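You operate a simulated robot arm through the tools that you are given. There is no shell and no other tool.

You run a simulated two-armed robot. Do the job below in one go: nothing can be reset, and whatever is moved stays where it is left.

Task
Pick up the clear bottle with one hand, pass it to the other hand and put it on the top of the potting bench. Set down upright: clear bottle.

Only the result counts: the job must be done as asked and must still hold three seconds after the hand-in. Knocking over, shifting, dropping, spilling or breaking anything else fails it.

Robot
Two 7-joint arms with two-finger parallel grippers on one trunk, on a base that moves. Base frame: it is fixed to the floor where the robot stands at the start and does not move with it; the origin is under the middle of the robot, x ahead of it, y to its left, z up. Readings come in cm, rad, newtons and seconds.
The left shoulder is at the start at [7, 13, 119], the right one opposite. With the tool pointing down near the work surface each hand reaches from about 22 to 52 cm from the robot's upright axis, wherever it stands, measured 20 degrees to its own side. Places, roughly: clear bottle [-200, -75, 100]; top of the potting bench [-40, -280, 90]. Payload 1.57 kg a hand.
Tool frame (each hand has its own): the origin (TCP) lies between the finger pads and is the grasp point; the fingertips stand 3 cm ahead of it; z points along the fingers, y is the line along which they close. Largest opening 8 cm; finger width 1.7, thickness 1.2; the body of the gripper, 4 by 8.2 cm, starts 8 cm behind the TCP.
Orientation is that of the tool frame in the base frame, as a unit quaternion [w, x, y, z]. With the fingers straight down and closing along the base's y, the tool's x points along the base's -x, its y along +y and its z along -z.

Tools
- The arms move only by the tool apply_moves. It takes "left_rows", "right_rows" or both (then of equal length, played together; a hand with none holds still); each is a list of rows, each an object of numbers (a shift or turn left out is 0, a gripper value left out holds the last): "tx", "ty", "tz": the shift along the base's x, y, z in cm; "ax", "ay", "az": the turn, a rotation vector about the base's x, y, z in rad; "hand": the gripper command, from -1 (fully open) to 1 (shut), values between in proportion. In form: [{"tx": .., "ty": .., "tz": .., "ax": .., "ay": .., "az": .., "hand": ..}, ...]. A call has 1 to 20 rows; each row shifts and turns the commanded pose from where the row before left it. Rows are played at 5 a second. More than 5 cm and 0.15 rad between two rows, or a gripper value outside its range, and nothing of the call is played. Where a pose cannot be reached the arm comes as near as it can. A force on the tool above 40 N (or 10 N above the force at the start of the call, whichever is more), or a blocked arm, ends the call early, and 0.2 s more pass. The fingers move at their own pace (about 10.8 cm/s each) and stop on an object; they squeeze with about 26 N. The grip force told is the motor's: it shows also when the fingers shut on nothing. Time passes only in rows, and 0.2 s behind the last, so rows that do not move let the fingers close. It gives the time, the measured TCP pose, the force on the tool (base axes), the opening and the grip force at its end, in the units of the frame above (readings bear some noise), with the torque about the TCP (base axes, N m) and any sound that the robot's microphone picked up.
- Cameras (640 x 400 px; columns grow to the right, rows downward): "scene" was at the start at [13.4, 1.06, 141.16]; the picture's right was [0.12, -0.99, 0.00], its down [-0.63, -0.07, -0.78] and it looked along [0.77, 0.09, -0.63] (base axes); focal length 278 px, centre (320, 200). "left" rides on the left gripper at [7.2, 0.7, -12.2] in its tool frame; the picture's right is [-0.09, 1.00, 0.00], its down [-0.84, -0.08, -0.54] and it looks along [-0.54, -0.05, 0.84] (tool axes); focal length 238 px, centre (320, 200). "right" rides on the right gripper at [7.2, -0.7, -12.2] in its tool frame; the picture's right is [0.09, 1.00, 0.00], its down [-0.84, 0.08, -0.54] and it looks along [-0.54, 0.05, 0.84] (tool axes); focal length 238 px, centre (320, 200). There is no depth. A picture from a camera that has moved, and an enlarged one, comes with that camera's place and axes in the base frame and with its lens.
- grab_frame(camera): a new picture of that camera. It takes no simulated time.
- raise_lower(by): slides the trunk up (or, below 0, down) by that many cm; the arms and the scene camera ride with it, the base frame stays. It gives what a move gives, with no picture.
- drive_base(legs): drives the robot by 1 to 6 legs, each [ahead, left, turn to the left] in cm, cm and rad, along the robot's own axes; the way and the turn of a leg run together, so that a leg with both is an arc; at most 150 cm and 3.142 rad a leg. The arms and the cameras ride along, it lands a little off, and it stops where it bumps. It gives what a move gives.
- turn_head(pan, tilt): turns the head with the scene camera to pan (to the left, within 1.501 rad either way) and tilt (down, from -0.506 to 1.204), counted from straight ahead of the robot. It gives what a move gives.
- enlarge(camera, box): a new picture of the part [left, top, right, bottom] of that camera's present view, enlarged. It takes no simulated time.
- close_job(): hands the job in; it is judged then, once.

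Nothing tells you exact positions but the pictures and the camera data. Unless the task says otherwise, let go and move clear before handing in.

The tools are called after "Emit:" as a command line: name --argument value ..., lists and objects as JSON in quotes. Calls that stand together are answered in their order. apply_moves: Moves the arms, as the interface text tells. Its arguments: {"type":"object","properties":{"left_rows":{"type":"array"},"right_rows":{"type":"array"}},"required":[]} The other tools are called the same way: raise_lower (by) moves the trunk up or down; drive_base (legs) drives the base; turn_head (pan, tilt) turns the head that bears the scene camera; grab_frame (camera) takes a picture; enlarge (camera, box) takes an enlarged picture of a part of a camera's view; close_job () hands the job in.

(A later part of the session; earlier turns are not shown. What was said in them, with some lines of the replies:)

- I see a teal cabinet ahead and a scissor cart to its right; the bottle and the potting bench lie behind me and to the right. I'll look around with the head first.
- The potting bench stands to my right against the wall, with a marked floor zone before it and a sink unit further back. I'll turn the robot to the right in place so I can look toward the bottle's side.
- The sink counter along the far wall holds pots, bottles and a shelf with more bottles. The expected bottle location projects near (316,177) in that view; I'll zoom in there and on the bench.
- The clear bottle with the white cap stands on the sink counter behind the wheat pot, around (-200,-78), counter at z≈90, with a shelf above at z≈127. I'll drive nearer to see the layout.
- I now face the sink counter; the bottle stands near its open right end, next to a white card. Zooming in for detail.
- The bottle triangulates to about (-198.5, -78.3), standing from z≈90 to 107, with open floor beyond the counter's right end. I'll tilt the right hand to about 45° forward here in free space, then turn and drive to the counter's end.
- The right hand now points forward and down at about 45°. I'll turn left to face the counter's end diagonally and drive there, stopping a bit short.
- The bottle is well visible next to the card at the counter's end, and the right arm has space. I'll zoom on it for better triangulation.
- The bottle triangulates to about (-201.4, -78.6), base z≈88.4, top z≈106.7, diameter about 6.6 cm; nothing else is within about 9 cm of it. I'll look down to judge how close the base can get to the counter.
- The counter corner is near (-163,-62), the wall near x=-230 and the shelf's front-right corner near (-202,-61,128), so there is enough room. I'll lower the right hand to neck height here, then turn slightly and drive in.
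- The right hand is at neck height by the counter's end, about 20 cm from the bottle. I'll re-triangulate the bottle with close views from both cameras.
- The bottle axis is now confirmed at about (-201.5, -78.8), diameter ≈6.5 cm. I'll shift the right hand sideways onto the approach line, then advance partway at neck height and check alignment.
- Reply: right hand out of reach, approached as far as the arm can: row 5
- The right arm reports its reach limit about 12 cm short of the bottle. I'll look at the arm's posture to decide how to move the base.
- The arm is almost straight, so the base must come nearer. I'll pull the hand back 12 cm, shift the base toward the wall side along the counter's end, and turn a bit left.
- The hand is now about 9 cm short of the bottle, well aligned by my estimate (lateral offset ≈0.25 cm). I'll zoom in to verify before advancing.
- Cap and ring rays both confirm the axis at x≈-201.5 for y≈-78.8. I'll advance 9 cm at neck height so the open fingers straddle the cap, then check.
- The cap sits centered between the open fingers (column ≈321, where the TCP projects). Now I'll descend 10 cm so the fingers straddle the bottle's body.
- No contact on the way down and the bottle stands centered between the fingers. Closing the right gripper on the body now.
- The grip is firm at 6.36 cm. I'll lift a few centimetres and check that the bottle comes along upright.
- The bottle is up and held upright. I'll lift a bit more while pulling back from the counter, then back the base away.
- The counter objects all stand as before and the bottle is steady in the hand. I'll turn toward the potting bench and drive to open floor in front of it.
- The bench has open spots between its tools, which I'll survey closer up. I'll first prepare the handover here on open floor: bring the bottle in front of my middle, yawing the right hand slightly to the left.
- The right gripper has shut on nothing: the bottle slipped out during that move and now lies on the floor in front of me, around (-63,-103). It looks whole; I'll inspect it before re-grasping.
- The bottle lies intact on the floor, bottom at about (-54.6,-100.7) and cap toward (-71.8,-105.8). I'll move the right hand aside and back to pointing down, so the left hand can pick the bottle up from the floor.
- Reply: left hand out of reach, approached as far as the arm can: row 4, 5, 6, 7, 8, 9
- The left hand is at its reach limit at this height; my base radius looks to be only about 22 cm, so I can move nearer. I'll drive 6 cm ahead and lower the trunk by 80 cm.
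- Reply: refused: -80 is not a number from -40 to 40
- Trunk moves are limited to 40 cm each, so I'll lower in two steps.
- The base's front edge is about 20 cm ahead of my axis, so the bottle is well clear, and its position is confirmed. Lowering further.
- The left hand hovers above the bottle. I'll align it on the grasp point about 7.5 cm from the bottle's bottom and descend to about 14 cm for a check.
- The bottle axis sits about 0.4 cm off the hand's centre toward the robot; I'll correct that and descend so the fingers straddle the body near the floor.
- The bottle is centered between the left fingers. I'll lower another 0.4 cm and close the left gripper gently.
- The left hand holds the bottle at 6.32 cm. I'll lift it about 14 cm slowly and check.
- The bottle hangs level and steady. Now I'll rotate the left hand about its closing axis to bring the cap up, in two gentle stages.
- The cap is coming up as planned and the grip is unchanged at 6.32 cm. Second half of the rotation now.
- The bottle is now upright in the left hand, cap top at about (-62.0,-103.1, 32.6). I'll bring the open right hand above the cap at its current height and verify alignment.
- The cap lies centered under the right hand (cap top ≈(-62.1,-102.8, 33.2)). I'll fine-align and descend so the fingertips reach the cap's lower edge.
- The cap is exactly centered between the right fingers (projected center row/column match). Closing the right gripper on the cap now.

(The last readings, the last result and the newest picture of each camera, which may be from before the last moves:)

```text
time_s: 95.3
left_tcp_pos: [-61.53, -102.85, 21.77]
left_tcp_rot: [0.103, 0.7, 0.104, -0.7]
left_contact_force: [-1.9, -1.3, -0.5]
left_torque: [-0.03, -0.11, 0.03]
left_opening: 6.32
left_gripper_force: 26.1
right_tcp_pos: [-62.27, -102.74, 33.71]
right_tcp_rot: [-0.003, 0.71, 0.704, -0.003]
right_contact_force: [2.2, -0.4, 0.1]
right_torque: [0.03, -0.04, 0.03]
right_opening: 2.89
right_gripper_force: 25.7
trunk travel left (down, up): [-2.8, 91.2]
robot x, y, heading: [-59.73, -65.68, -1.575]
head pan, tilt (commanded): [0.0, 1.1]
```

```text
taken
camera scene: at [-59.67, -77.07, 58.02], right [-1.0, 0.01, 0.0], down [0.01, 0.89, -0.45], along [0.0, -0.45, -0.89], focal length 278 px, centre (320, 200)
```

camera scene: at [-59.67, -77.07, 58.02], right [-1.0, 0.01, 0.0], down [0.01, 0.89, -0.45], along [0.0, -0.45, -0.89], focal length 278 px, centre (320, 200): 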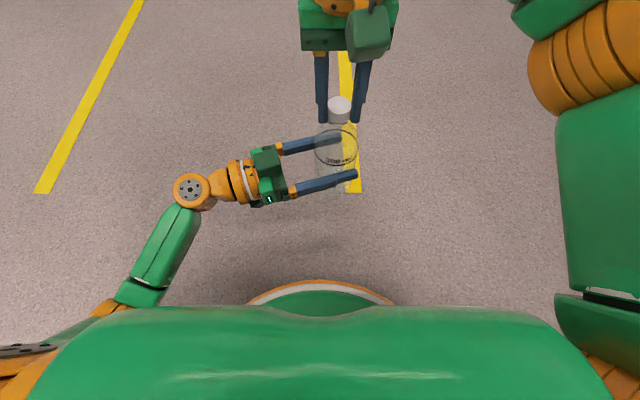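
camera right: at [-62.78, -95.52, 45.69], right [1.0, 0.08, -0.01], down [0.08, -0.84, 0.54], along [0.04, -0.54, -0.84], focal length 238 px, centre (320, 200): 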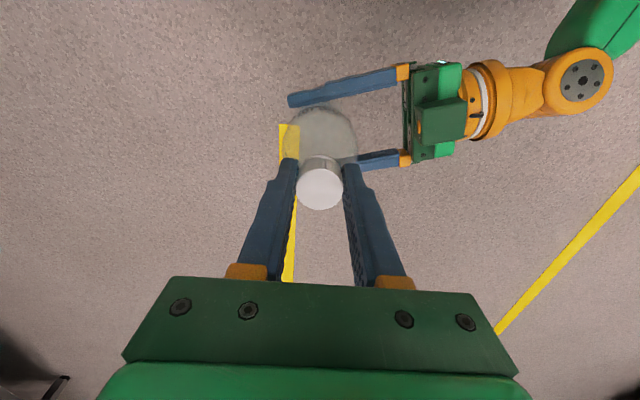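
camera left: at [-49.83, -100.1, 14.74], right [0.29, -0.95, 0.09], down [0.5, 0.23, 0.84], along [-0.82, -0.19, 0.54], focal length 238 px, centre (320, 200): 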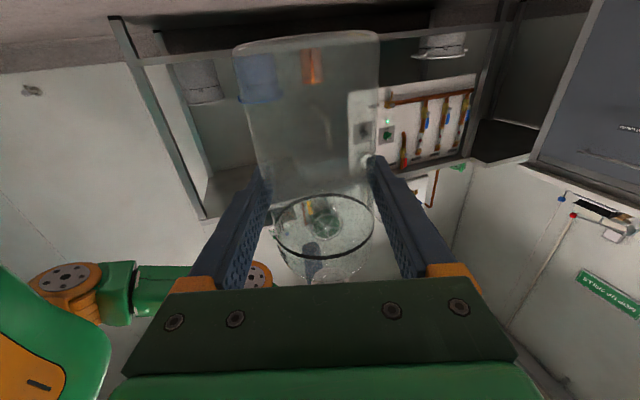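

Both hands now hold the bottle: left on the body, right on the cap at 2.89 cm. I'll open the left hand and draw it straight back.

Emit:
apply_moves --left_rows '[{"hand": 0.4}, {"hand": -0.3}, {"hand": -1}, {}, {"tx": 1.9, "ty": 0.58}, {"tx": 2.9, "ty": 0.87}, {"tx": 2.9, "ty": 0.87}, {"tx": 2.9, "ty": 0.87}, {"tx": 2.9, "ty": 0.87}, {}]'

Emit:
grab_frame --camera "right"

Emit:
grab_frame --camera "scene"

Emit:
grab_frame --camera "left"

```text
time_s: 97.5
left_tcp_pos: [-48.1, -98.78, 21.94]
left_tcp_rot: [0.101, 0.7, 0.102, -0.7]
left_contact_force: [0.0, -0.1, -0.1]
left_torque: [0.01, 0.01, 0.0]
left_opening: 8.03
left_gripper_force: 0.0
right_tcp_pos: [-62.17, -102.69, 33.68]
right_tcp_rot: [-0.003, 0.71, 0.704, -0.004]
right_contact_force: [-0.2, -1.0, -1.0]
right_torque: [-0.02, 0.03, 0.0]
right_opening: 2.87
right_gripper_force: 25.9
trunk travel left (down, up): [-2.8, 91.2]
robot x, y, heading: [-59.78, -65.7, -1.582]
head pan, tilt (commanded): [0.0, 1.1]
```

```text
taken
camera right: at [-62.78, -95.52, 45.69], right [1.0, 0.08, -0.01], down [0.08, -0.84, 0.54], along [0.04, -0.54, -0.84], focal length 238 px, centre (320, 200)
```

right: 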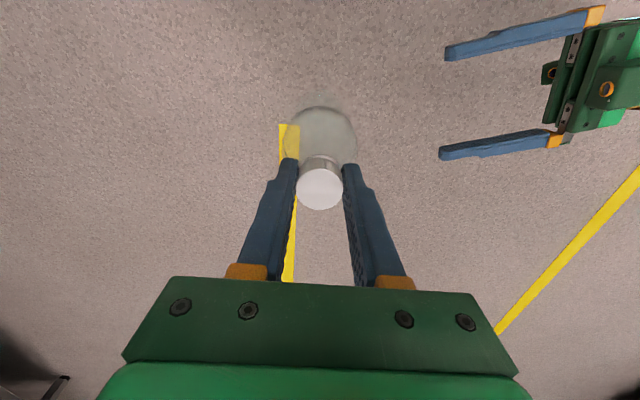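

```text
taken
camera scene: at [-59.67, -77.07, 58.02], right [-1.0, 0.01, 0.0], down [0.01, 0.89, -0.45], along [-0.01, -0.45, -0.89], focal length 278 px, centre (320, 200)
```

scene: 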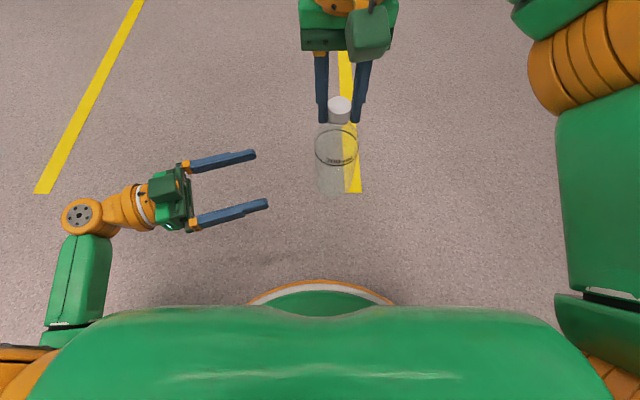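

```text
taken
camera left: at [-36.2, -95.96, 14.81], right [0.29, -0.95, 0.09], down [0.5, 0.23, 0.84], along [-0.82, -0.19, 0.54], focal length 238 px, centre (320, 200)
```

left: 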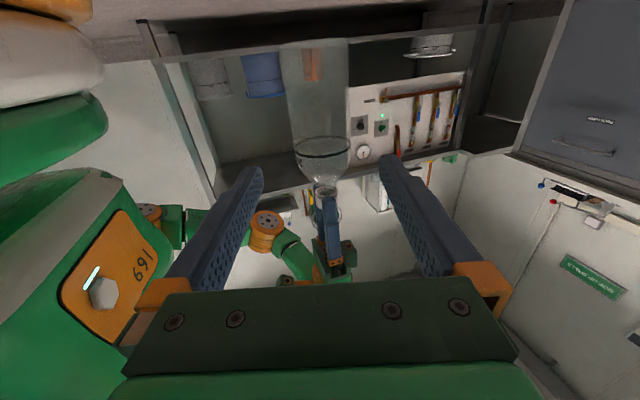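

The handover worked: the bottle hangs upright in the right hand by its cap and the left hand is clear. I'll fold the left hand back to pointing down, aside and higher, before raising the trunk.

Emit:
apply_moves --left_rows '[{"tx": 1.0, "tz": 1.8, "ax": 0.0377, "ay": -0.1253}, {"tx": 1.0, "tz": 1.8, "ax": 0.0377, "ay": -0.1253}, {"tx": 1.0, "tz": 1.8, "ax": 0.0377, "ay": -0.1253}, {"tx": 1.0, "tz": 1.8, "ax": 0.0377, "ay": -0.1253}, {"tx": 1.0, "tz": 1.8, "ax": 0.0377, "ay": -0.1253}, {"tx": 1.0, "tz": 1.8, "ax": 0.0377, "ay": -0.1253}, {"tx": 1.0, "tz": 1.8, "ax": 0.0377, "ay": -0.1253}, {"tx": 1.0, "tz": 1.8, "ax": 0.0377, "ay": -0.1253}, {"tx": 1.0, "tz": 1.8, "ax": 0.0377, "ay": -0.1253}, {"tx": 1.0, "tz": 1.8, "ax": 0.0377, "ay": -0.1253}, {"tx": 1.0, "tz": 1.8, "ax": 0.0377, "ay": -0.1253}, {"tx": 1.0, "tz": 1.8, "ax": 0.0377, "ay": -0.1253}, {}]'

Emit:
grab_frame --camera "scene"

```text
time_s: 100.3
left_tcp_pos: [-36.1, -98.88, 43.5]
left_tcp_rot: [0.0, 0.989, 0.146, 0.0]
left_contact_force: [0.0, -0.1, -0.2]
left_torque: [-0.01, -0.03, 0.0]
left_opening: 8.0
left_gripper_force: 0.1
right_tcp_pos: [-62.2, -102.67, 33.55]
right_tcp_rot: [-0.002, 0.711, 0.703, -0.004]
right_contact_force: [-0.4, 0.2, 0.0]
right_torque: [0.0, 0.04, 0.01]
right_opening: 2.86
right_gripper_force: 26.2
trunk travel left (down, up): [-2.8, 91.2]
robot x, y, heading: [-59.58, -65.45, -1.584]
head pan, tilt (commanded): [0.0, 1.1]
```

```text
taken
camera scene: at [-59.67, -77.07, 58.02], right [-1.0, 0.01, 0.0], down [0.01, 0.89, -0.45], along [0.0, -0.45, -0.89], focal length 278 px, centre (320, 200)
```

scene: 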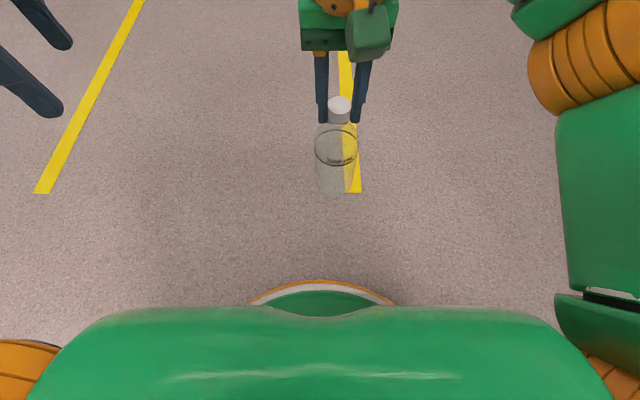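

Left hand is out of the way and the bottle remains steady. Raising the trunk in two steps.

Emit:
raise_lower --by 40

Emit:
raise_lower --by 40

Emit:
turn_head --pan 0.0 --tilt 0.7

Emit:
grab_frame --camera "scene"

```text
time_s: 104.2
left_tcp_pos: [-36.16, -99.06, 83.42]
left_tcp_rot: [-0.001, 0.989, 0.146, -0.001]
left_contact_force: [-0.3, -0.9, -0.5]
left_torque: [0.0, -0.05, 0.03]
left_opening: 8.02
left_gripper_force: 0.1
right_tcp_pos: [-62.28, -102.66, 73.7]
right_tcp_rot: [-0.002, 0.711, 0.704, -0.004]
right_contact_force: [0.1, 0.6, 0.0]
right_torque: [-0.02, 0.02, 0.0]
right_opening: 2.88
right_gripper_force: 26.4
trunk travel left (down, up): [-42.8, 51.2]
robot x, y, heading: [-59.34, -65.72, -1.581]
head pan, tilt (commanded): [0.0, 1.1]
```

```text
time_s: 108.0
left_tcp_pos: [-36.06, -99.0, 123.39]
left_tcp_rot: [-0.001, 0.989, 0.147, 0.001]
left_contact_force: [-0.3, 0.8, -0.4]
left_torque: [-0.02, -0.02, 0.02]
left_opening: 7.99
left_gripper_force: 0.1
right_tcp_pos: [-62.36, -102.8, 113.62]
right_tcp_rot: [-0.002, 0.71, 0.704, -0.003]
right_contact_force: [-0.8, -0.8, -0.9]
right_torque: [-0.01, -0.04, -0.01]
right_opening: 2.87
right_gripper_force: 25.6
trunk travel left (down, up): [-82.8, 11.2]
robot x, y, heading: [-59.27, -65.99, -1.584]
head pan, tilt (commanded): [0.0, 1.1]
```

```text
time_s: 108.9
left_tcp_pos: [-36.15, -98.85, 123.41]
left_tcp_rot: [-0.001, 0.989, 0.146, 0.0]
left_contact_force: [0.1, 0.0, 0.4]
left_torque: [0.02, 0.0, -0.02]
left_opening: 8.02
left_gripper_force: 0.1
right_tcp_pos: [-62.19, -102.63, 113.49]
right_tcp_rot: [-0.002, 0.711, 0.704, -0.003]
right_contact_force: [-1.3, -1.1, -0.6]
right_torque: [-0.01, -0.02, 0.01]
right_opening: 2.86
right_gripper_force: 26.4
trunk travel left (down, up): [-82.8, 11.2]
robot x, y, heading: [-59.33, -65.72, -1.584]
head pan, tilt (commanded): [0.0, 0.7]
```

```text
taken
camera scene: at [-59.69, -79.27, 141.01], right [-1.0, 0.01, 0.0], down [0.01, 0.64, -0.76], along [-0.01, -0.76, -0.64], focal length 278 px, centre (320, 200)
```

scene: 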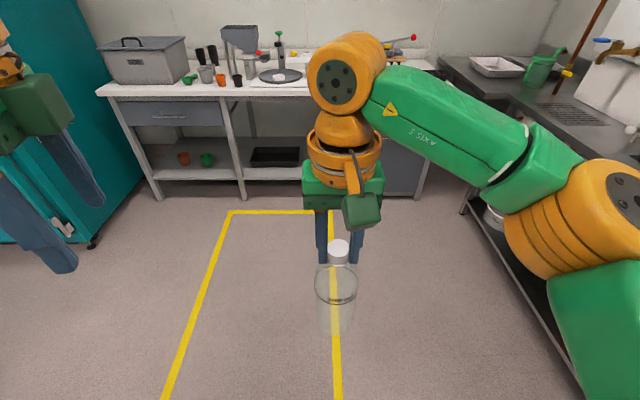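

The bottle is raised and steady at transport height. I'll drive 65 cm closer to the bench and then survey its top.

Emit:
drive_base --legs '[[65, 0, 0]]'

Emit:
turn_head --pan 0.0 --tilt 0.6

Emit:
grab_frame --camera "scene"

Emit:
grab_frame --camera "right"

```text
time_s: 112.5
left_tcp_pos: [-36.94, -163.2, 123.4]
left_tcp_rot: [0.0, 0.989, 0.147, 0.0]
left_contact_force: [0.5, 0.4, -0.2]
left_torque: [-0.01, -0.04, 0.04]
left_opening: 8.0
left_gripper_force: 0.0
right_tcp_pos: [-62.96, -166.94, 113.66]
right_tcp_rot: [-0.002, 0.711, 0.704, -0.005]
right_contact_force: [-0.2, -0.4, 0.4]
right_torque: [-0.06, -0.02, -0.02]
right_opening: 2.86
right_gripper_force: 25.5
trunk travel left (down, up): [-82.8, 11.2]
robot x, y, heading: [-60.01, -129.85, -1.576]
head pan, tilt (commanded): [0.0, 0.7]
```

```text
time_s: 113.1
left_tcp_pos: [-37.0, -163.25, 123.45]
left_tcp_rot: [0.001, 0.989, 0.147, 0.0]
left_contact_force: [-0.5, -0.5, 0.0]
left_torque: [-0.02, -0.01, 0.0]
left_opening: 7.98
left_gripper_force: 0.0
right_tcp_pos: [-63.0, -167.05, 113.57]
right_tcp_rot: [-0.002, 0.71, 0.704, -0.003]
right_contact_force: [-0.1, 0.2, 0.1]
right_torque: [0.0, 0.0, -0.02]
right_opening: 2.84
right_gripper_force: 26.2
trunk travel left (down, up): [-82.8, 11.2]
robot x, y, heading: [-59.96, -129.96, -1.583]
head pan, tilt (commanded): [0.0, 0.6]
```

```text
taken
camera scene: at [-60.44, -143.96, 141.88], right [-1.0, 0.01, 0.0], down [0.01, 0.57, -0.82], along [-0.01, -0.82, -0.57], focal length 278 px, centre (320, 200)
```

scene: 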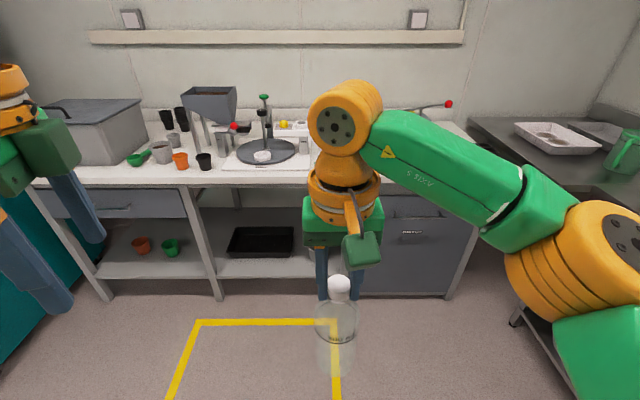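

```text
taken
camera right: at [-63.53, -159.89, 125.7], right [1.0, 0.08, -0.01], down [0.07, -0.84, 0.54], along [0.04, -0.54, -0.84], focal length 238 px, centre (320, 200)
```

right: 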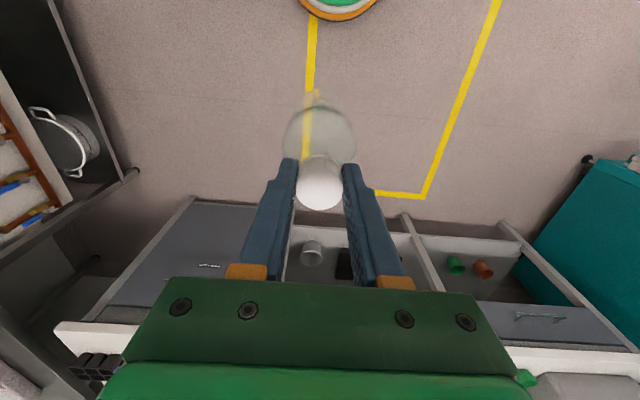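

The bottle still hangs steady in the right hand. I'll zoom on the bench top to find a free spot and measure its edge.

Emit:
enlarge --camera "scene" --box '[20, 80, 330, 220]'

Emit:
enlarge --camera "scene" --box '[290, 80, 520, 220]'

Emit:
grab_frame --camera "left"

```text
2.06 times, centred on (175, 150) of scene
camera zoom: at [-60.44, -143.96, 141.88], right [-1.0, 0.01, 0.0], down [0.01, 0.57, -0.82], along [-0.01, -0.82, -0.57], focal length 575 px, centre (619, 303)
```

zoom: 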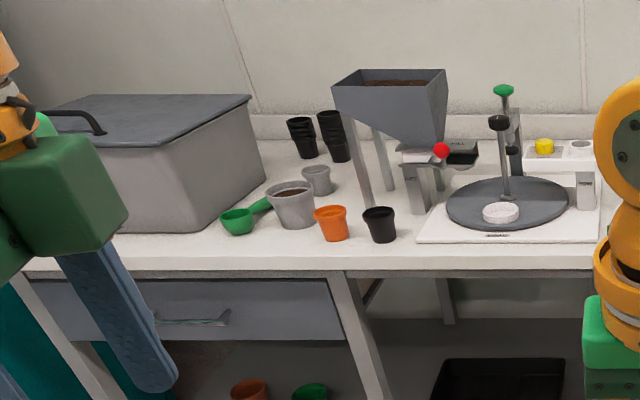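

```text
2.78 times, centred on (405, 150) of scene
camera zoom: at [-60.44, -143.96, 141.88], right [-1.0, 0.01, 0.0], down [0.01, 0.57, -0.82], along [-0.01, -0.82, -0.57], focal length 775 px, centre (84, 339)
```

zoom: 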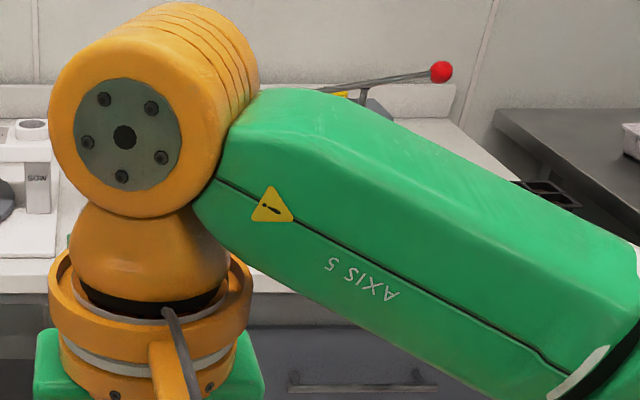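

```text
taken
camera left: at [-29.88, -161.95, 135.68], right [0.2, -0.98, 0.0], down [-0.82, -0.17, 0.54], along [-0.53, -0.11, -0.84], focal length 238 px, centre (320, 200)
```

left: 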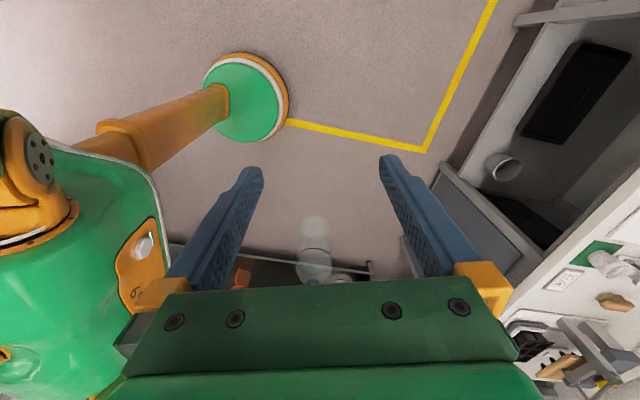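

The left wrist camera sees the bench's right half well. I'll enlarge that part to find free space.

Emit:
enlarge --camera "left" --box '[480, 200, 640, 400]'

Emit:
turn_head --pan -0.45 --tilt 0.45

Emit:
grab_frame --camera "scene"

```text
2.00 times, centred on (560, 300) of left
camera zoom: at [-29.88, -161.95, 135.68], right [0.2, -0.98, 0.0], down [-0.82, -0.17, 0.54], along [-0.53, -0.11, -0.84], focal length 477 px, centre (-160, 0)
```

zoom: 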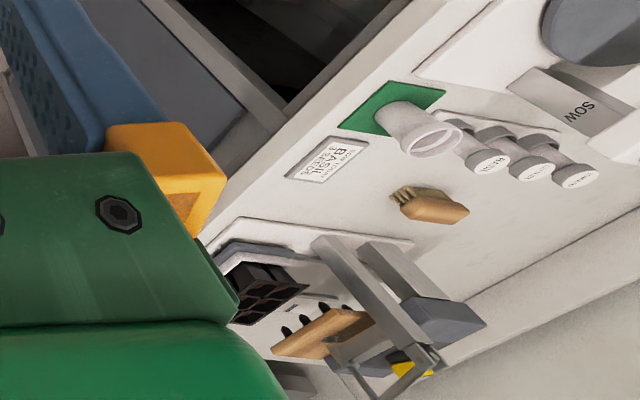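

```text
time_s: 114.0
left_tcp_pos: [-36.95, -163.43, 123.49]
left_tcp_rot: [0.0, 0.989, 0.146, 0.0]
left_contact_force: [0.0, -0.6, -0.2]
left_torque: [-0.02, 0.01, -0.03]
left_opening: 7.98
left_gripper_force: 0.0
right_tcp_pos: [-63.0, -167.05, 113.54]
right_tcp_rot: [-0.002, 0.71, 0.704, -0.003]
right_contact_force: [-0.6, 0.3, 0.0]
right_torque: [0.02, -0.01, 0.02]
right_opening: 2.84
right_gripper_force: 26.0
trunk travel left (down, up): [-82.8, 11.2]
robot x, y, heading: [-60.33, -129.99, -1.582]
head pan, tilt (commanded): [-0.45, 0.45]
```

```text
taken
camera scene: at [-64.42, -143.39, 143.23], right [-0.9, 0.45, 0.0], down [0.19, 0.39, -0.9], along [-0.4, -0.81, -0.44], focal length 278 px, centre (320, 200)
```

scene: 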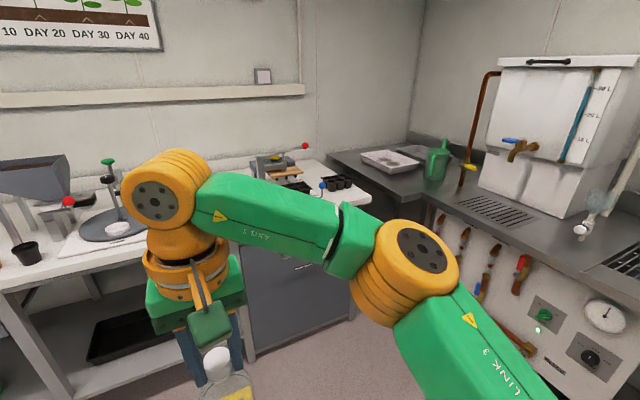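

The bench edge is near y≈-245 (top z≈84.5), with a free gap between the flat BASIL card (x≈-72…-82) and the press plate (x<-93.5); I'll target about (-87.3,-260). First I'll slowly extend the right arm a little here, over open floor.

Emit:
apply_moves --right_rows '[{"tx": -0.4, "ty": -0.5}, {"tx": -0.6, "ty": -0.8}, {"tx": -0.6, "ty": -0.8}, {"tx": -0.6, "ty": -0.8}, {"tx": -0.6, "ty": -0.8}, {"tx": -0.6, "ty": -0.8}, {"tx": -0.6, "ty": -0.8}, {"tx": -0.6, "ty": -0.8}, {"tx": -0.6, "ty": -0.8}, {"tx": -0.3, "ty": -0.3}, {}]'

Emit:
drive_base --legs '[[61.2, -18.1, 0]]'

Emit:
turn_head --pan 0.1 --tilt 0.75

Emit:
grab_frame --camera "scene"

Emit:
grab_frame --camera "right"

Emit:
grab_frame --camera "left"

```text
time_s: 116.4
left_tcp_pos: [-36.93, -163.3, 123.45]
left_tcp_rot: [-0.001, 0.989, 0.147, 0.0]
left_contact_force: [-0.5, 0.4, -0.6]
left_torque: [-0.04, 0.0, -0.01]
left_opening: 8.03
left_gripper_force: 0.1
right_tcp_pos: [-68.43, -174.34, 113.73]
right_tcp_rot: [-0.003, 0.711, 0.703, -0.004]
right_contact_force: [0.9, -0.3, -1.6]
right_torque: [0.02, 0.01, 0.04]
right_opening: 2.86
right_gripper_force: 25.6
trunk travel left (down, up): [-82.8, 11.2]
robot x, y, heading: [-60.1, -130.18, -1.583]
head pan, tilt (commanded): [-0.45, 0.45]
```

```text
time_s: 120.0
left_tcp_pos: [-55.14, -225.69, 123.45]
left_tcp_rot: [0.0, 0.989, 0.149, 0.0]
left_contact_force: [0.5, -0.3, 0.0]
left_torque: [-0.01, -0.03, 0.04]
left_opening: 8.0
left_gripper_force: 0.0
right_tcp_pos: [-86.59, -236.88, 113.82]
right_tcp_rot: [-0.002, 0.708, 0.706, -0.004]
right_contact_force: [-0.2, -0.1, -1.4]
right_torque: [-0.01, 0.02, 0.01]
right_opening: 2.86
right_gripper_force: 25.9
trunk travel left (down, up): [-82.8, 11.2]
robot x, y, heading: [-78.64, -192.98, -1.579]
head pan, tilt (commanded): [-0.45, 0.45]
```

```text
time_s: 121.0
left_tcp_pos: [-55.3, -225.89, 123.41]
left_tcp_rot: [-0.001, 0.989, 0.149, 0.0]
left_contact_force: [-0.4, -0.6, -0.6]
left_torque: [-0.01, 0.01, 0.03]
left_opening: 8.02
left_gripper_force: 0.0
right_tcp_pos: [-86.69, -237.02, 113.69]
right_tcp_rot: [-0.001, 0.709, 0.706, -0.004]
right_contact_force: [-0.6, 0.5, 0.2]
right_torque: [0.0, 0.0, 0.02]
right_opening: 2.86
right_gripper_force: 26.3
trunk travel left (down, up): [-82.8, 11.2]
robot x, y, heading: [-78.63, -192.55, -1.576]
head pan, tilt (commanded): [0.099, 0.75]
```

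```text
taken
camera scene: at [-78.06, -206.06, 140.6], right [-1.0, -0.09, 0.0], down [-0.06, 0.68, -0.73], along [0.07, -0.73, -0.68], focal length 278 px, centre (320, 200)
```

scene: 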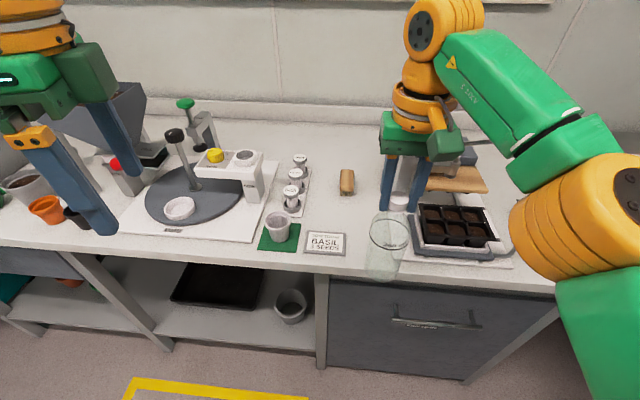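

```text
taken
camera right: at [-87.28, -229.83, 125.81], right [1.0, 0.09, -0.01], down [0.08, -0.84, 0.54], along [0.04, -0.54, -0.84], focal length 238 px, centre (320, 200)
```

right: 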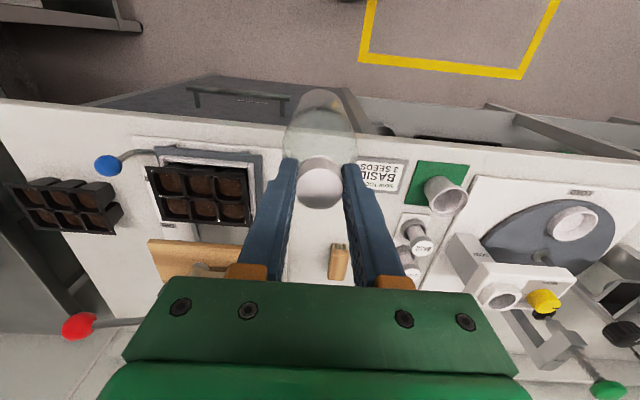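

```text
taken
camera left: at [-48.23, -224.47, 135.67], right [0.2, -0.98, 0.0], down [-0.82, -0.17, 0.54], along [-0.53, -0.11, -0.84], focal length 238 px, centre (320, 200)
```

left: 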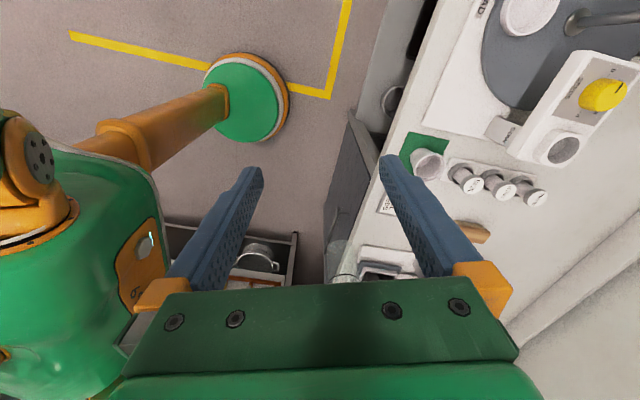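

The gap between the BASIL card and the press plate is clearly visible and free. I'll zoom in for exact edges before the last approach.

Emit:
enlarge --camera "scene" --box '[290, 150, 530, 300]'

Emit:
enlarge --camera "right" --box '[120, 80, 440, 290]'

```text
2.67 times, centred on (410, 225) of scene
camera zoom: at [-78.06, -206.06, 140.6], right [-1.0, -0.09, 0.0], down [-0.06, 0.68, -0.73], along [0.07, -0.73, -0.68], focal length 743 px, centre (80, 133)
```

zoom: 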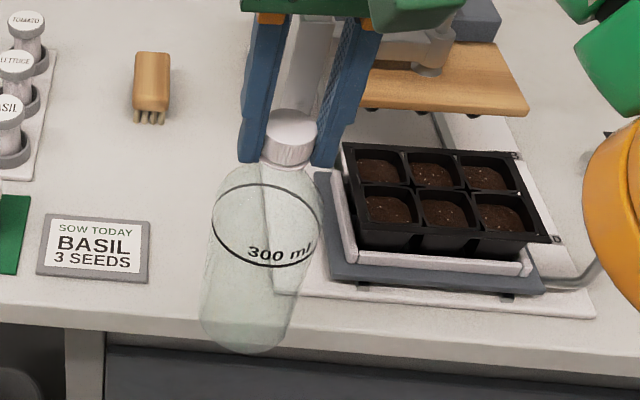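

```text
1.90 times, centred on (280, 185) of right
camera zoom: at [-87.28, -229.83, 125.81], right [1.0, 0.09, -0.01], down [0.08, -0.84, 0.54], along [0.04, -0.54, -0.84], focal length 454 px, centre (396, 229)
```

zoom: 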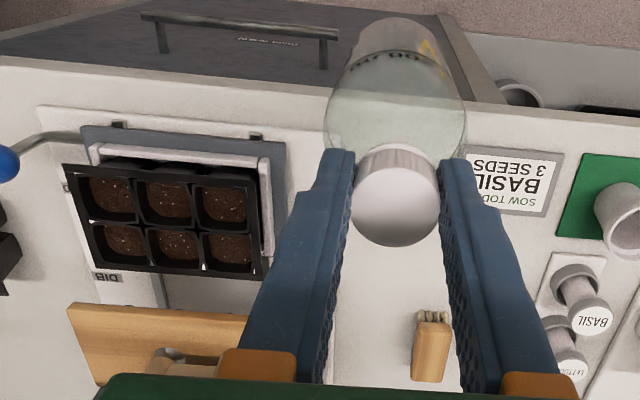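

Free gap: x from -80.5 (card) to -92 (press plate); I'll set the bottle at about (-85.4,-261.5), behind the card's line and before the brush. Driving the last 22 cm with the bottle held about 10 cm above the bench.

Emit:
drive_base --legs '[[22, 1.4, 0]]'

Emit:
turn_head --pan 0.05 --tilt 0.95

Emit:
grab_frame --camera "scene"

Emit:
grab_frame --camera "right"

```text
time_s: 122.7
left_tcp_pos: [-53.84, -247.17, 123.48]
left_tcp_rot: [0.001, 0.989, 0.149, 0.0]
left_contact_force: [0.0, 0.5, 0.1]
left_torque: [-0.01, 0.01, 0.0]
left_opening: 7.99
left_gripper_force: 0.1
right_tcp_pos: [-85.26, -258.42, 113.87]
right_tcp_rot: [-0.001, 0.708, 0.707, -0.004]
right_contact_force: [-0.2, 0.1, -1.1]
right_torque: [-0.05, 0.01, 0.0]
right_opening: 2.88
right_gripper_force: 25.8
trunk travel left (down, up): [-82.8, 11.2]
robot x, y, heading: [-77.59, -214.74, -1.576]
head pan, tilt (commanded): [0.099, 0.75]
```

```text
time_s: 123.4
left_tcp_pos: [-53.82, -247.51, 123.34]
left_tcp_rot: [0.0, 0.989, 0.15, 0.0]
left_contact_force: [0.0, 0.4, -1.1]
left_torque: [0.04, 0.01, 0.0]
left_opening: 8.0
left_gripper_force: 0.2
right_tcp_pos: [-85.26, -258.8, 113.73]
right_tcp_rot: [-0.002, 0.707, 0.707, -0.004]
right_contact_force: [-0.7, 0.2, 0.6]
right_torque: [-0.01, -0.02, -0.02]
right_opening: 2.89
right_gripper_force: 26.0
trunk travel left (down, up): [-82.8, 11.2]
robot x, y, heading: [-77.38, -214.29, -1.573]
head pan, tilt (commanded): [0.051, 0.949]
```

```text
taken
camera scene: at [-77.15, -226.78, 139.05], right [-1.0, -0.05, 0.0], down [-0.04, 0.81, -0.58], along [0.03, -0.58, -0.81], focal length 278 px, centre (320, 200)
```

scene: 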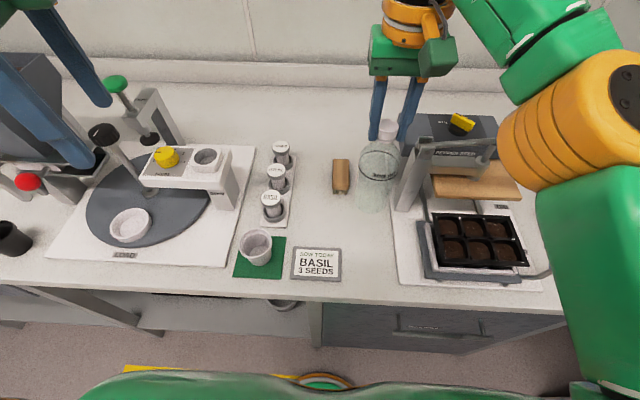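

```text
taken
camera right: at [-85.86, -251.57, 125.82], right [1.0, 0.09, -0.01], down [0.08, -0.84, 0.54], along [0.04, -0.54, -0.84], focal length 238 px, centre (320, 200)
```

right: 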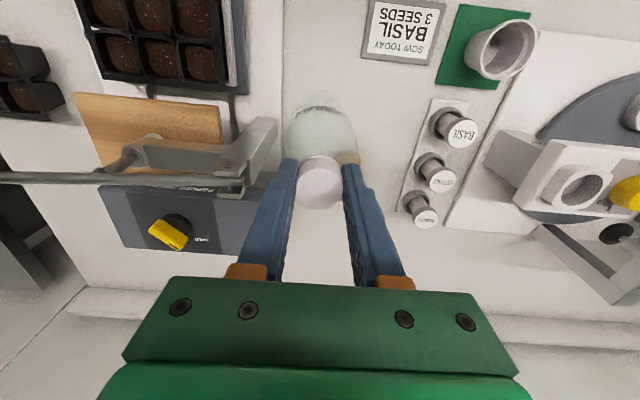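

The bottle now hangs over the gap; the press post is about 8 cm to its right and the brush and card are clear. I'll nudge 1.7 cm deeper and lower most of the way.

Emit:
apply_moves --right_rows '[{"ty": -0.8}, {"ty": -0.8}, {"tz": -1.0}, {"tz": -1.4}, {"tz": -1.4}, {"tz": -1.4}, {"tz": -1.4}, {"tz": -1.0}, {}]'

Emit:
enlarge --camera "scene" --box '[290, 90, 490, 290]'

Emit:
grab_frame --camera "right"

Emit:
grab_frame --camera "left"

```text
time_s: 125.4
left_tcp_pos: [-53.85, -247.49, 123.44]
left_tcp_rot: [0.0, 0.989, 0.149, 0.0]
left_contact_force: [-0.1, -1.0, 0.3]
left_torque: [0.01, -0.01, 0.01]
left_opening: 7.97
left_gripper_force: 0.0
right_tcp_pos: [-85.27, -259.26, 106.0]
right_tcp_rot: [-0.003, 0.708, 0.706, -0.004]
right_contact_force: [-0.5, 0.5, -0.6]
right_torque: [0.02, 0.05, 0.01]
right_opening: 2.87
right_gripper_force: 25.9
right hand out of reach, approached as far as the arm can: row 2
trunk travel left (down, up): [-82.8, 11.2]
robot x, y, heading: [-77.26, -214.41, -1.571]
head pan, tilt (commanded): [0.051, 0.949]
```

```text
2.00 times, centred on (390, 190) of scene
camera zoom: at [-77.15, -226.79, 139.04], right [-1.0, -0.05, 0.0], down [-0.04, 0.81, -0.58], along [0.03, -0.58, -0.81], focal length 557 px, centre (180, 220)
```

zoom: 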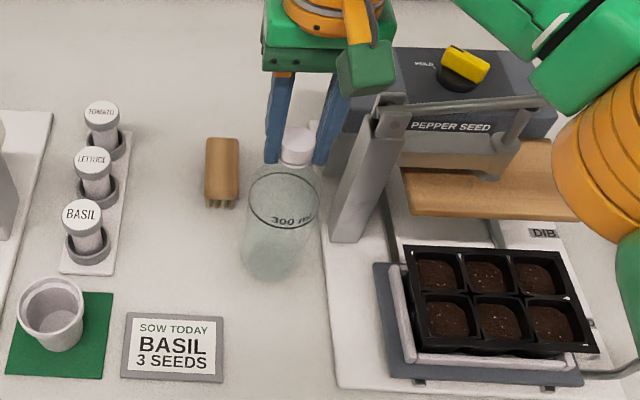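

```text
taken
camera right: at [-85.91, -252.21, 118.18], right [1.0, 0.09, -0.01], down [0.08, -0.84, 0.54], along [0.04, -0.54, -0.84], focal length 238 px, centre (320, 200)
```

right: 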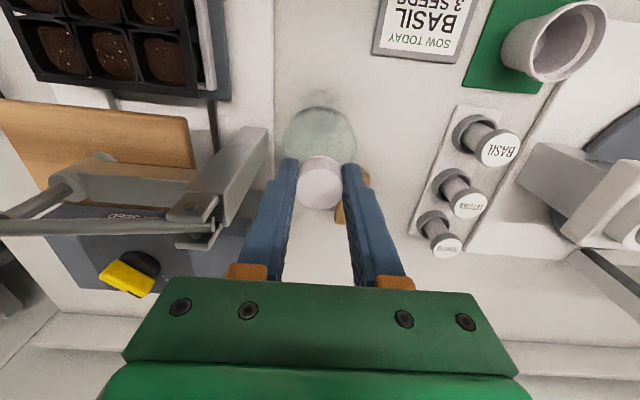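

```text
taken
camera left: at [-46.83, -246.11, 135.68], right [0.21, -0.98, 0.0], down [-0.82, -0.17, 0.54], along [-0.53, -0.11, -0.84], focal length 238 px, centre (320, 200)
```

left: 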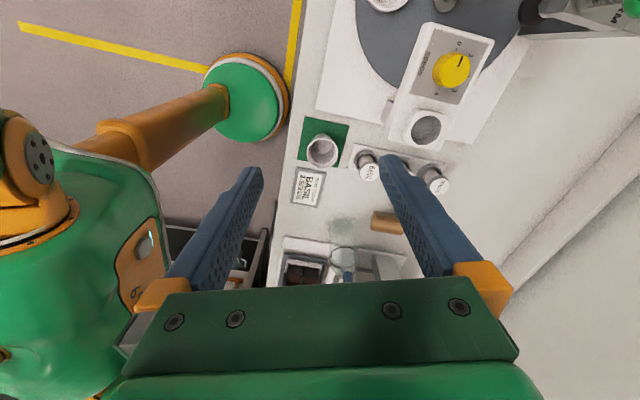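

The arm reached its limit at y≈-259.3, which is still fine: bottle clear of card, brush, plate and post. Now a guarded descent in small steps, watching the force.

Emit:
apply_moves --right_rows '[{"tz": -0.5}, {"tz": -0.5}, {"tz": -0.3}, {}]'

Emit:
enlarge --camera "scene" --box '[320, 110, 440, 220]'

Emit:
enlarge --camera "left" --box '[260, 180, 440, 300]'

```text
time_s: 126.4
left_tcp_pos: [-53.88, -247.01, 123.61]
left_tcp_rot: [0.001, 0.989, 0.15, -0.001]
left_contact_force: [0.1, -0.1, 0.9]
left_torque: [0.02, -0.01, 0.02]
left_opening: 7.96
left_gripper_force: 0.0
right_tcp_pos: [-85.31, -259.06, 105.04]
right_tcp_rot: [-0.001, 0.708, 0.707, -0.005]
right_contact_force: [-1.6, -2.3, 26.7]
right_torque: [-0.12, 0.03, -0.05]
right_opening: 2.89
right_gripper_force: 26.2
trunk travel left (down, up): [-82.8, 11.2]
robot x, y, heading: [-77.76, -214.61, -1.576]
head pan, tilt (commanded): [0.051, 0.949]
```

```text
3.64 times, centred on (380, 165) of scene
camera zoom: at [-77.1, -226.22, 139.12], right [-1.0, -0.05, 0.0], down [-0.04, 0.81, -0.59], along [0.03, -0.58, -0.81], focal length 1013 px, centre (102, 327)
```

zoom: 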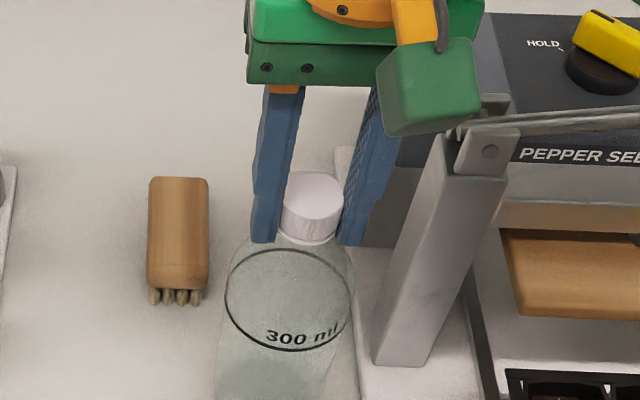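

```text
3.33 times, centred on (350, 240) of left
camera zoom: at [-46.78, -245.55, 135.83], right [0.21, -0.98, 0.0], down [-0.82, -0.17, 0.54], along [-0.53, -0.12, -0.84], focal length 794 px, centre (220, 67)
```

zoom: 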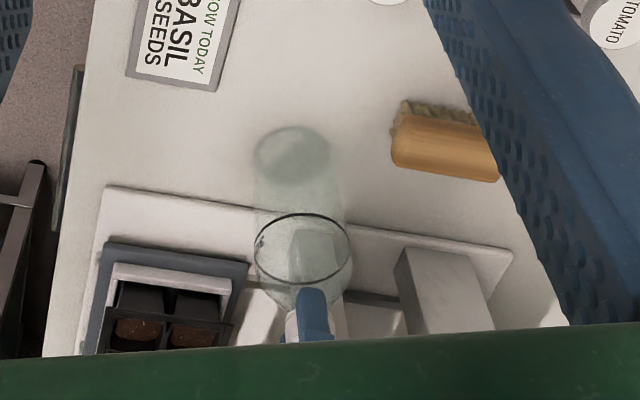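

The bottle's base has touched the bench (26.7 N up on the tool) and stands beside the plate, clear of everything. I'll ease the pressure a little, then open the fingers gently to about 4.8 cm.

Emit:
apply_moves --right_rows '[{"tz": 0.2}, {"hand": 0.25}, {"hand": 0.15}, {"hand": 0.0}, {"hand": -0.2}, {}, {}]'

Emit:
enlarge --camera "scene" --box '[300, 100, 460, 230]'

Emit:
grab_frame --camera "right"

```text
time_s: 128.0
left_tcp_pos: [-53.79, -247.53, 123.32]
left_tcp_rot: [0.0, 0.989, 0.15, 0.0]
left_contact_force: [-0.4, -0.6, 0.2]
left_torque: [0.0, -0.01, 0.0]
left_opening: 7.98
left_gripper_force: 0.0
right_tcp_pos: [-85.32, -259.37, 105.02]
right_tcp_rot: [-0.002, 0.708, 0.706, -0.003]
right_contact_force: [0.2, 0.9, -1.5]
right_torque: [-0.01, 0.02, -0.02]
right_opening: 4.8
right_gripper_force: 0.0
trunk travel left (down, up): [-82.8, 11.2]
robot x, y, heading: [-77.58, -214.34, -1.573]
head pan, tilt (commanded): [0.051, 0.949]
```

```text
3.08 times, centred on (380, 165) of scene
camera zoom: at [-77.15, -226.79, 139.04], right [-1.0, -0.05, 0.0], down [-0.04, 0.81, -0.58], along [0.03, -0.58, -0.81], focal length 857 px, centre (135, 308)
```

zoom: 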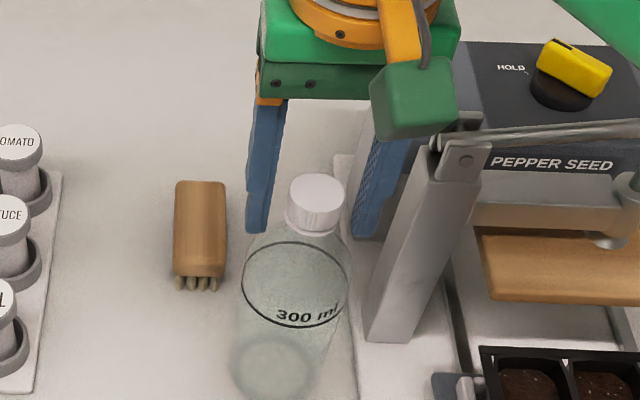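

```text
taken
camera right: at [-85.92, -252.25, 117.09], right [1.0, 0.09, -0.01], down [0.08, -0.84, 0.54], along [0.04, -0.54, -0.84], focal length 238 px, centre (320, 200)
```

right: 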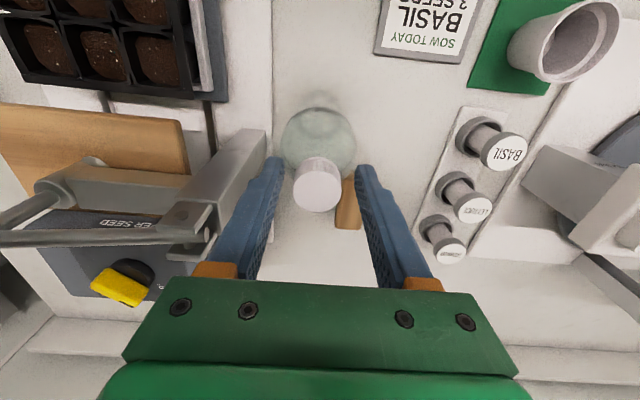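

The bottle stands on its own with the fingers open around the cap. I'll lift the right hand straight up, then raise the trunk a bit before backing away.

Emit:
apply_moves --right_rows '[{"tz": 0.8}, {"tz": 1.2}, {"tz": 1.5}, {"tz": 1.5}, {"tz": 1.5}, {"tz": 1.2}, {}]'

Emit:
enlarge --camera "scene" --box '[270, 80, 470, 290]'

```text
time_s: 129.6
left_tcp_pos: [-53.96, -247.35, 123.44]
left_tcp_rot: [-0.001, 0.989, 0.15, 0.0]
left_contact_force: [-0.1, 0.9, 0.1]
left_torque: [-0.04, -0.02, 0.01]
left_opening: 7.98
left_gripper_force: 0.0
right_tcp_pos: [-85.3, -259.41, 112.72]
right_tcp_rot: [-0.003, 0.707, 0.707, -0.004]
right_contact_force: [0.4, -0.1, -0.6]
right_torque: [0.0, -0.01, 0.04]
right_opening: 4.8
right_gripper_force: 0.0
trunk travel left (down, up): [-82.8, 11.2]
robot x, y, heading: [-77.35, -214.55, -1.571]
head pan, tilt (commanded): [0.051, 0.949]
```

```text
1.90 times, centred on (370, 185) of scene
camera zoom: at [-77.16, -226.79, 139.04], right [-1.0, -0.05, 0.0], down [-0.04, 0.81, -0.58], along [0.03, -0.58, -0.81], focal length 530 px, centre (225, 229)
```

zoom: 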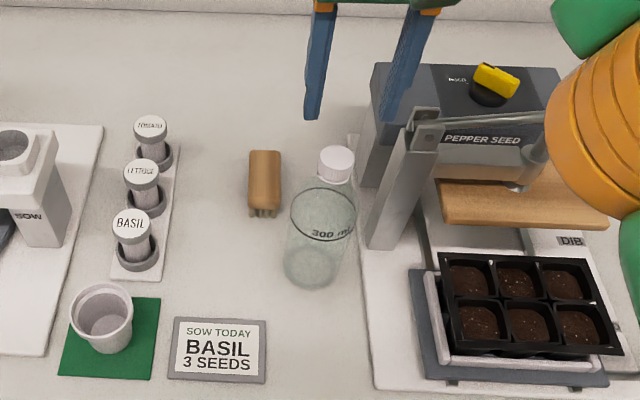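

The bottle stands upright on the bench and the hand is clear above it. I'll raise the trunk a bit and back the robot off, then check the final scene.

Emit:
raise_lower --by 8

Emit:
drive_base --legs '[[-40, 0, 0]]'

Emit:
turn_head --pan 0.0 --tilt 0.65

Emit:
grab_frame --camera "scene"

Emit:
grab_frame --camera "right"

Emit:
grab_frame --camera "left"

```text
time_s: 130.8
left_tcp_pos: [-53.76, -247.47, 131.45]
left_tcp_rot: [-0.001, 0.989, 0.15, 0.001]
left_contact_force: [-0.1, 0.2, -0.2]
left_torque: [0.0, -0.02, -0.01]
left_opening: 8.03
left_gripper_force: 0.1
right_tcp_pos: [-85.46, -259.36, 120.61]
right_tcp_rot: [-0.002, 0.707, 0.707, -0.003]
right_contact_force: [0.4, 0.0, 0.2]
right_torque: [-0.01, 0.01, 0.02]
right_opening: 4.8
right_gripper_force: 0.2
trunk travel left (down, up): [-90.8, 3.2]
robot x, y, heading: [-77.22, -214.3, -1.573]
head pan, tilt (commanded): [0.051, 0.949]
```

```text
time_s: 133.3
left_tcp_pos: [-53.56, -207.98, 131.18]
left_tcp_rot: [-0.001, 0.988, 0.154, 0.0]
left_contact_force: [0.4, -0.1, -0.3]
left_torque: [0.01, 0.03, 0.0]
left_opening: 7.99
left_gripper_force: 0.0
right_tcp_pos: [-84.99, -220.11, 120.43]
right_tcp_rot: [-0.003, 0.704, 0.71, -0.004]
right_contact_force: [0.2, 0.1, 0.6]
right_torque: [0.03, -0.02, 0.0]
right_opening: 4.79
right_gripper_force: 0.1
trunk travel left (down, up): [-90.8, 3.2]
robot x, y, heading: [-77.52, -175.16, -1.565]
head pan, tilt (commanded): [0.051, 0.949]
```

```text
time_s: 134.1
left_tcp_pos: [-53.53, -207.9, 131.49]
left_tcp_rot: [-0.001, 0.988, 0.153, 0.0]
left_contact_force: [0.6, 0.1, -0.6]
left_torque: [0.0, 0.04, 0.0]
left_opening: 8.02
left_gripper_force: 0.0
right_tcp_pos: [-84.99, -219.82, 120.59]
right_tcp_rot: [-0.002, 0.704, 0.71, -0.004]
right_contact_force: [0.5, 0.3, -0.6]
right_torque: [0.02, 0.0, 0.04]
right_opening: 4.79
right_gripper_force: 0.0
trunk travel left (down, up): [-90.8, 3.2]
robot x, y, heading: [-77.57, -174.93, -1.569]
head pan, tilt (commanded): [0.0, 0.649]
```

```text
taken
camera scene: at [-77.43, -188.64, 149.45], right [-1.0, 0.0, 0.0], down [0.0, 0.61, -0.8], along [0.0, -0.8, -0.61], focal length 278 px, centre (320, 200)
```

scene: 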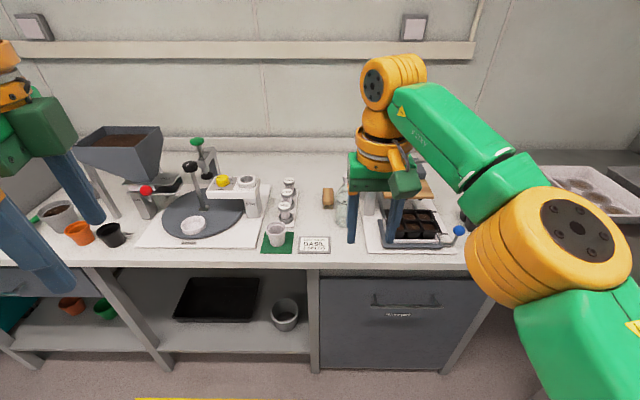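

```text
taken
camera right: at [-85.69, -212.72, 132.71], right [0.99, 0.1, -0.01], down [0.09, -0.83, 0.54], along [0.05, -0.54, -0.84], focal length 238 px, centre (320, 200)
```

right: 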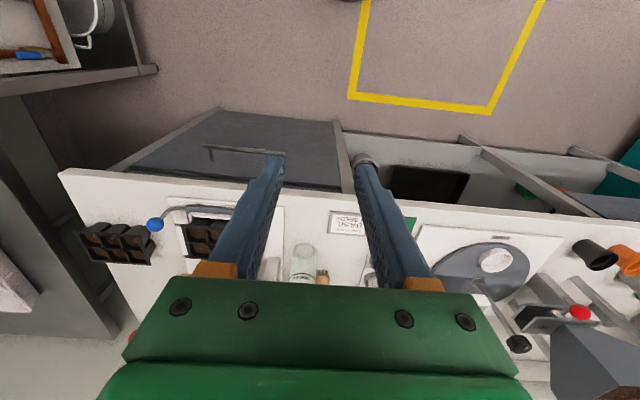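

```text
taken
camera left: at [-46.59, -206.3, 143.68], right [0.21, -0.98, 0.0], down [-0.82, -0.18, 0.54], along [-0.53, -0.12, -0.84], focal length 238 px, centre (320, 200)
```

left: 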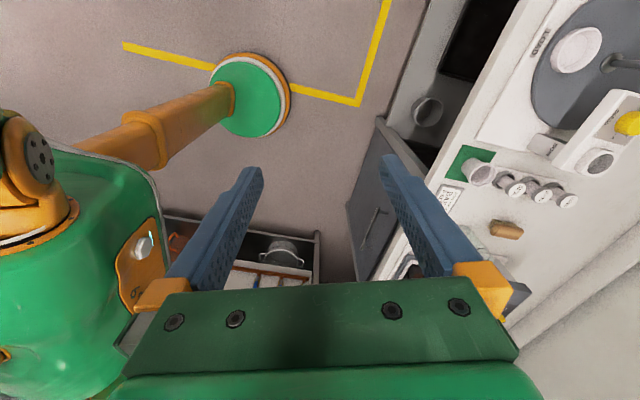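

Emit:
enlarge --camera "scene" --box '[250, 150, 480, 280]'

Emit:
enlarge --camera "right" --box '[230, 200, 400, 300]'

```text
2.78 times, centred on (365, 215) of scene
camera zoom: at [-77.43, -188.64, 149.45], right [-1.0, 0.0, 0.0], down [0.0, 0.61, -0.8], along [0.0, -0.8, -0.61], focal length 775 px, centre (195, 158)
```

zoom: 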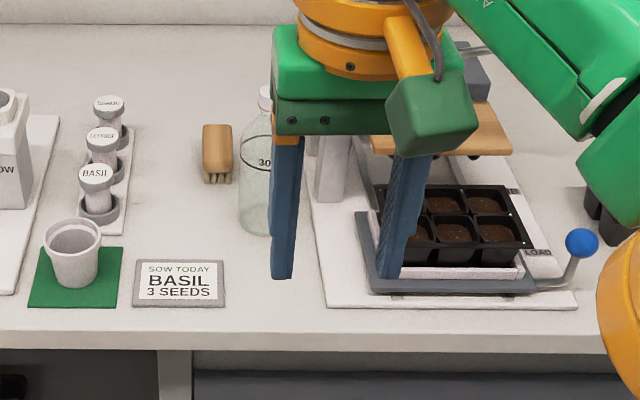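

```text
3.76 times, centred on (315, 250) of right
camera zoom: at [-85.69, -212.72, 132.71], right [0.99, 0.1, -0.01], down [0.09, -0.83, 0.54], along [0.05, -0.54, -0.84], focal length 897 px, centre (339, 12)
```

zoom: 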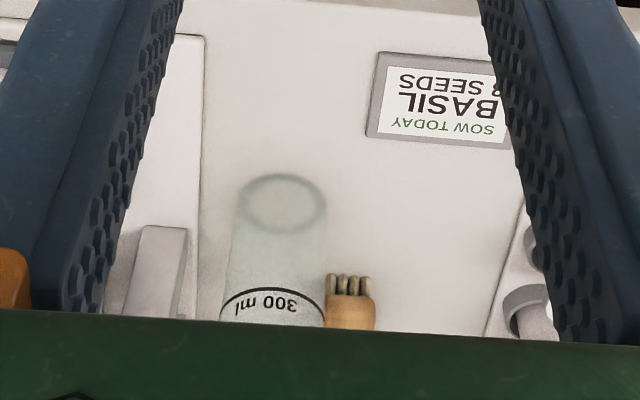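

The clear bottle stands upright on the bench top between the card and the press. Nothing around it has moved, and both hands are empty and clear. I'm handing in now.

Emit:
close_job

```text
The job is handed in.
```

The clear bottle now stands upright on top of the potting bench, in the gap between the BASIL card and the press. Both hands are empty and clear of it. I handed the job in without being told whether it passed.

**Drop along the way:** The bottle slipped out of the right hand while I was positioning it for the pass, and fell to the floor. I don't know why the grip failed. The bottle looked undamaged, so I picked it up again with the left hand and turned it upright.

**The pass:** It happened low over the floor. The left hand held the body while the right hand closed on the cap, then the left let go. The right hand carried the bottle to the bench and set it down.

**Other objects:** I touched nothing else that I know of. My last views of the sink counter and of the bench showed the pots, cards and tools where they were before.
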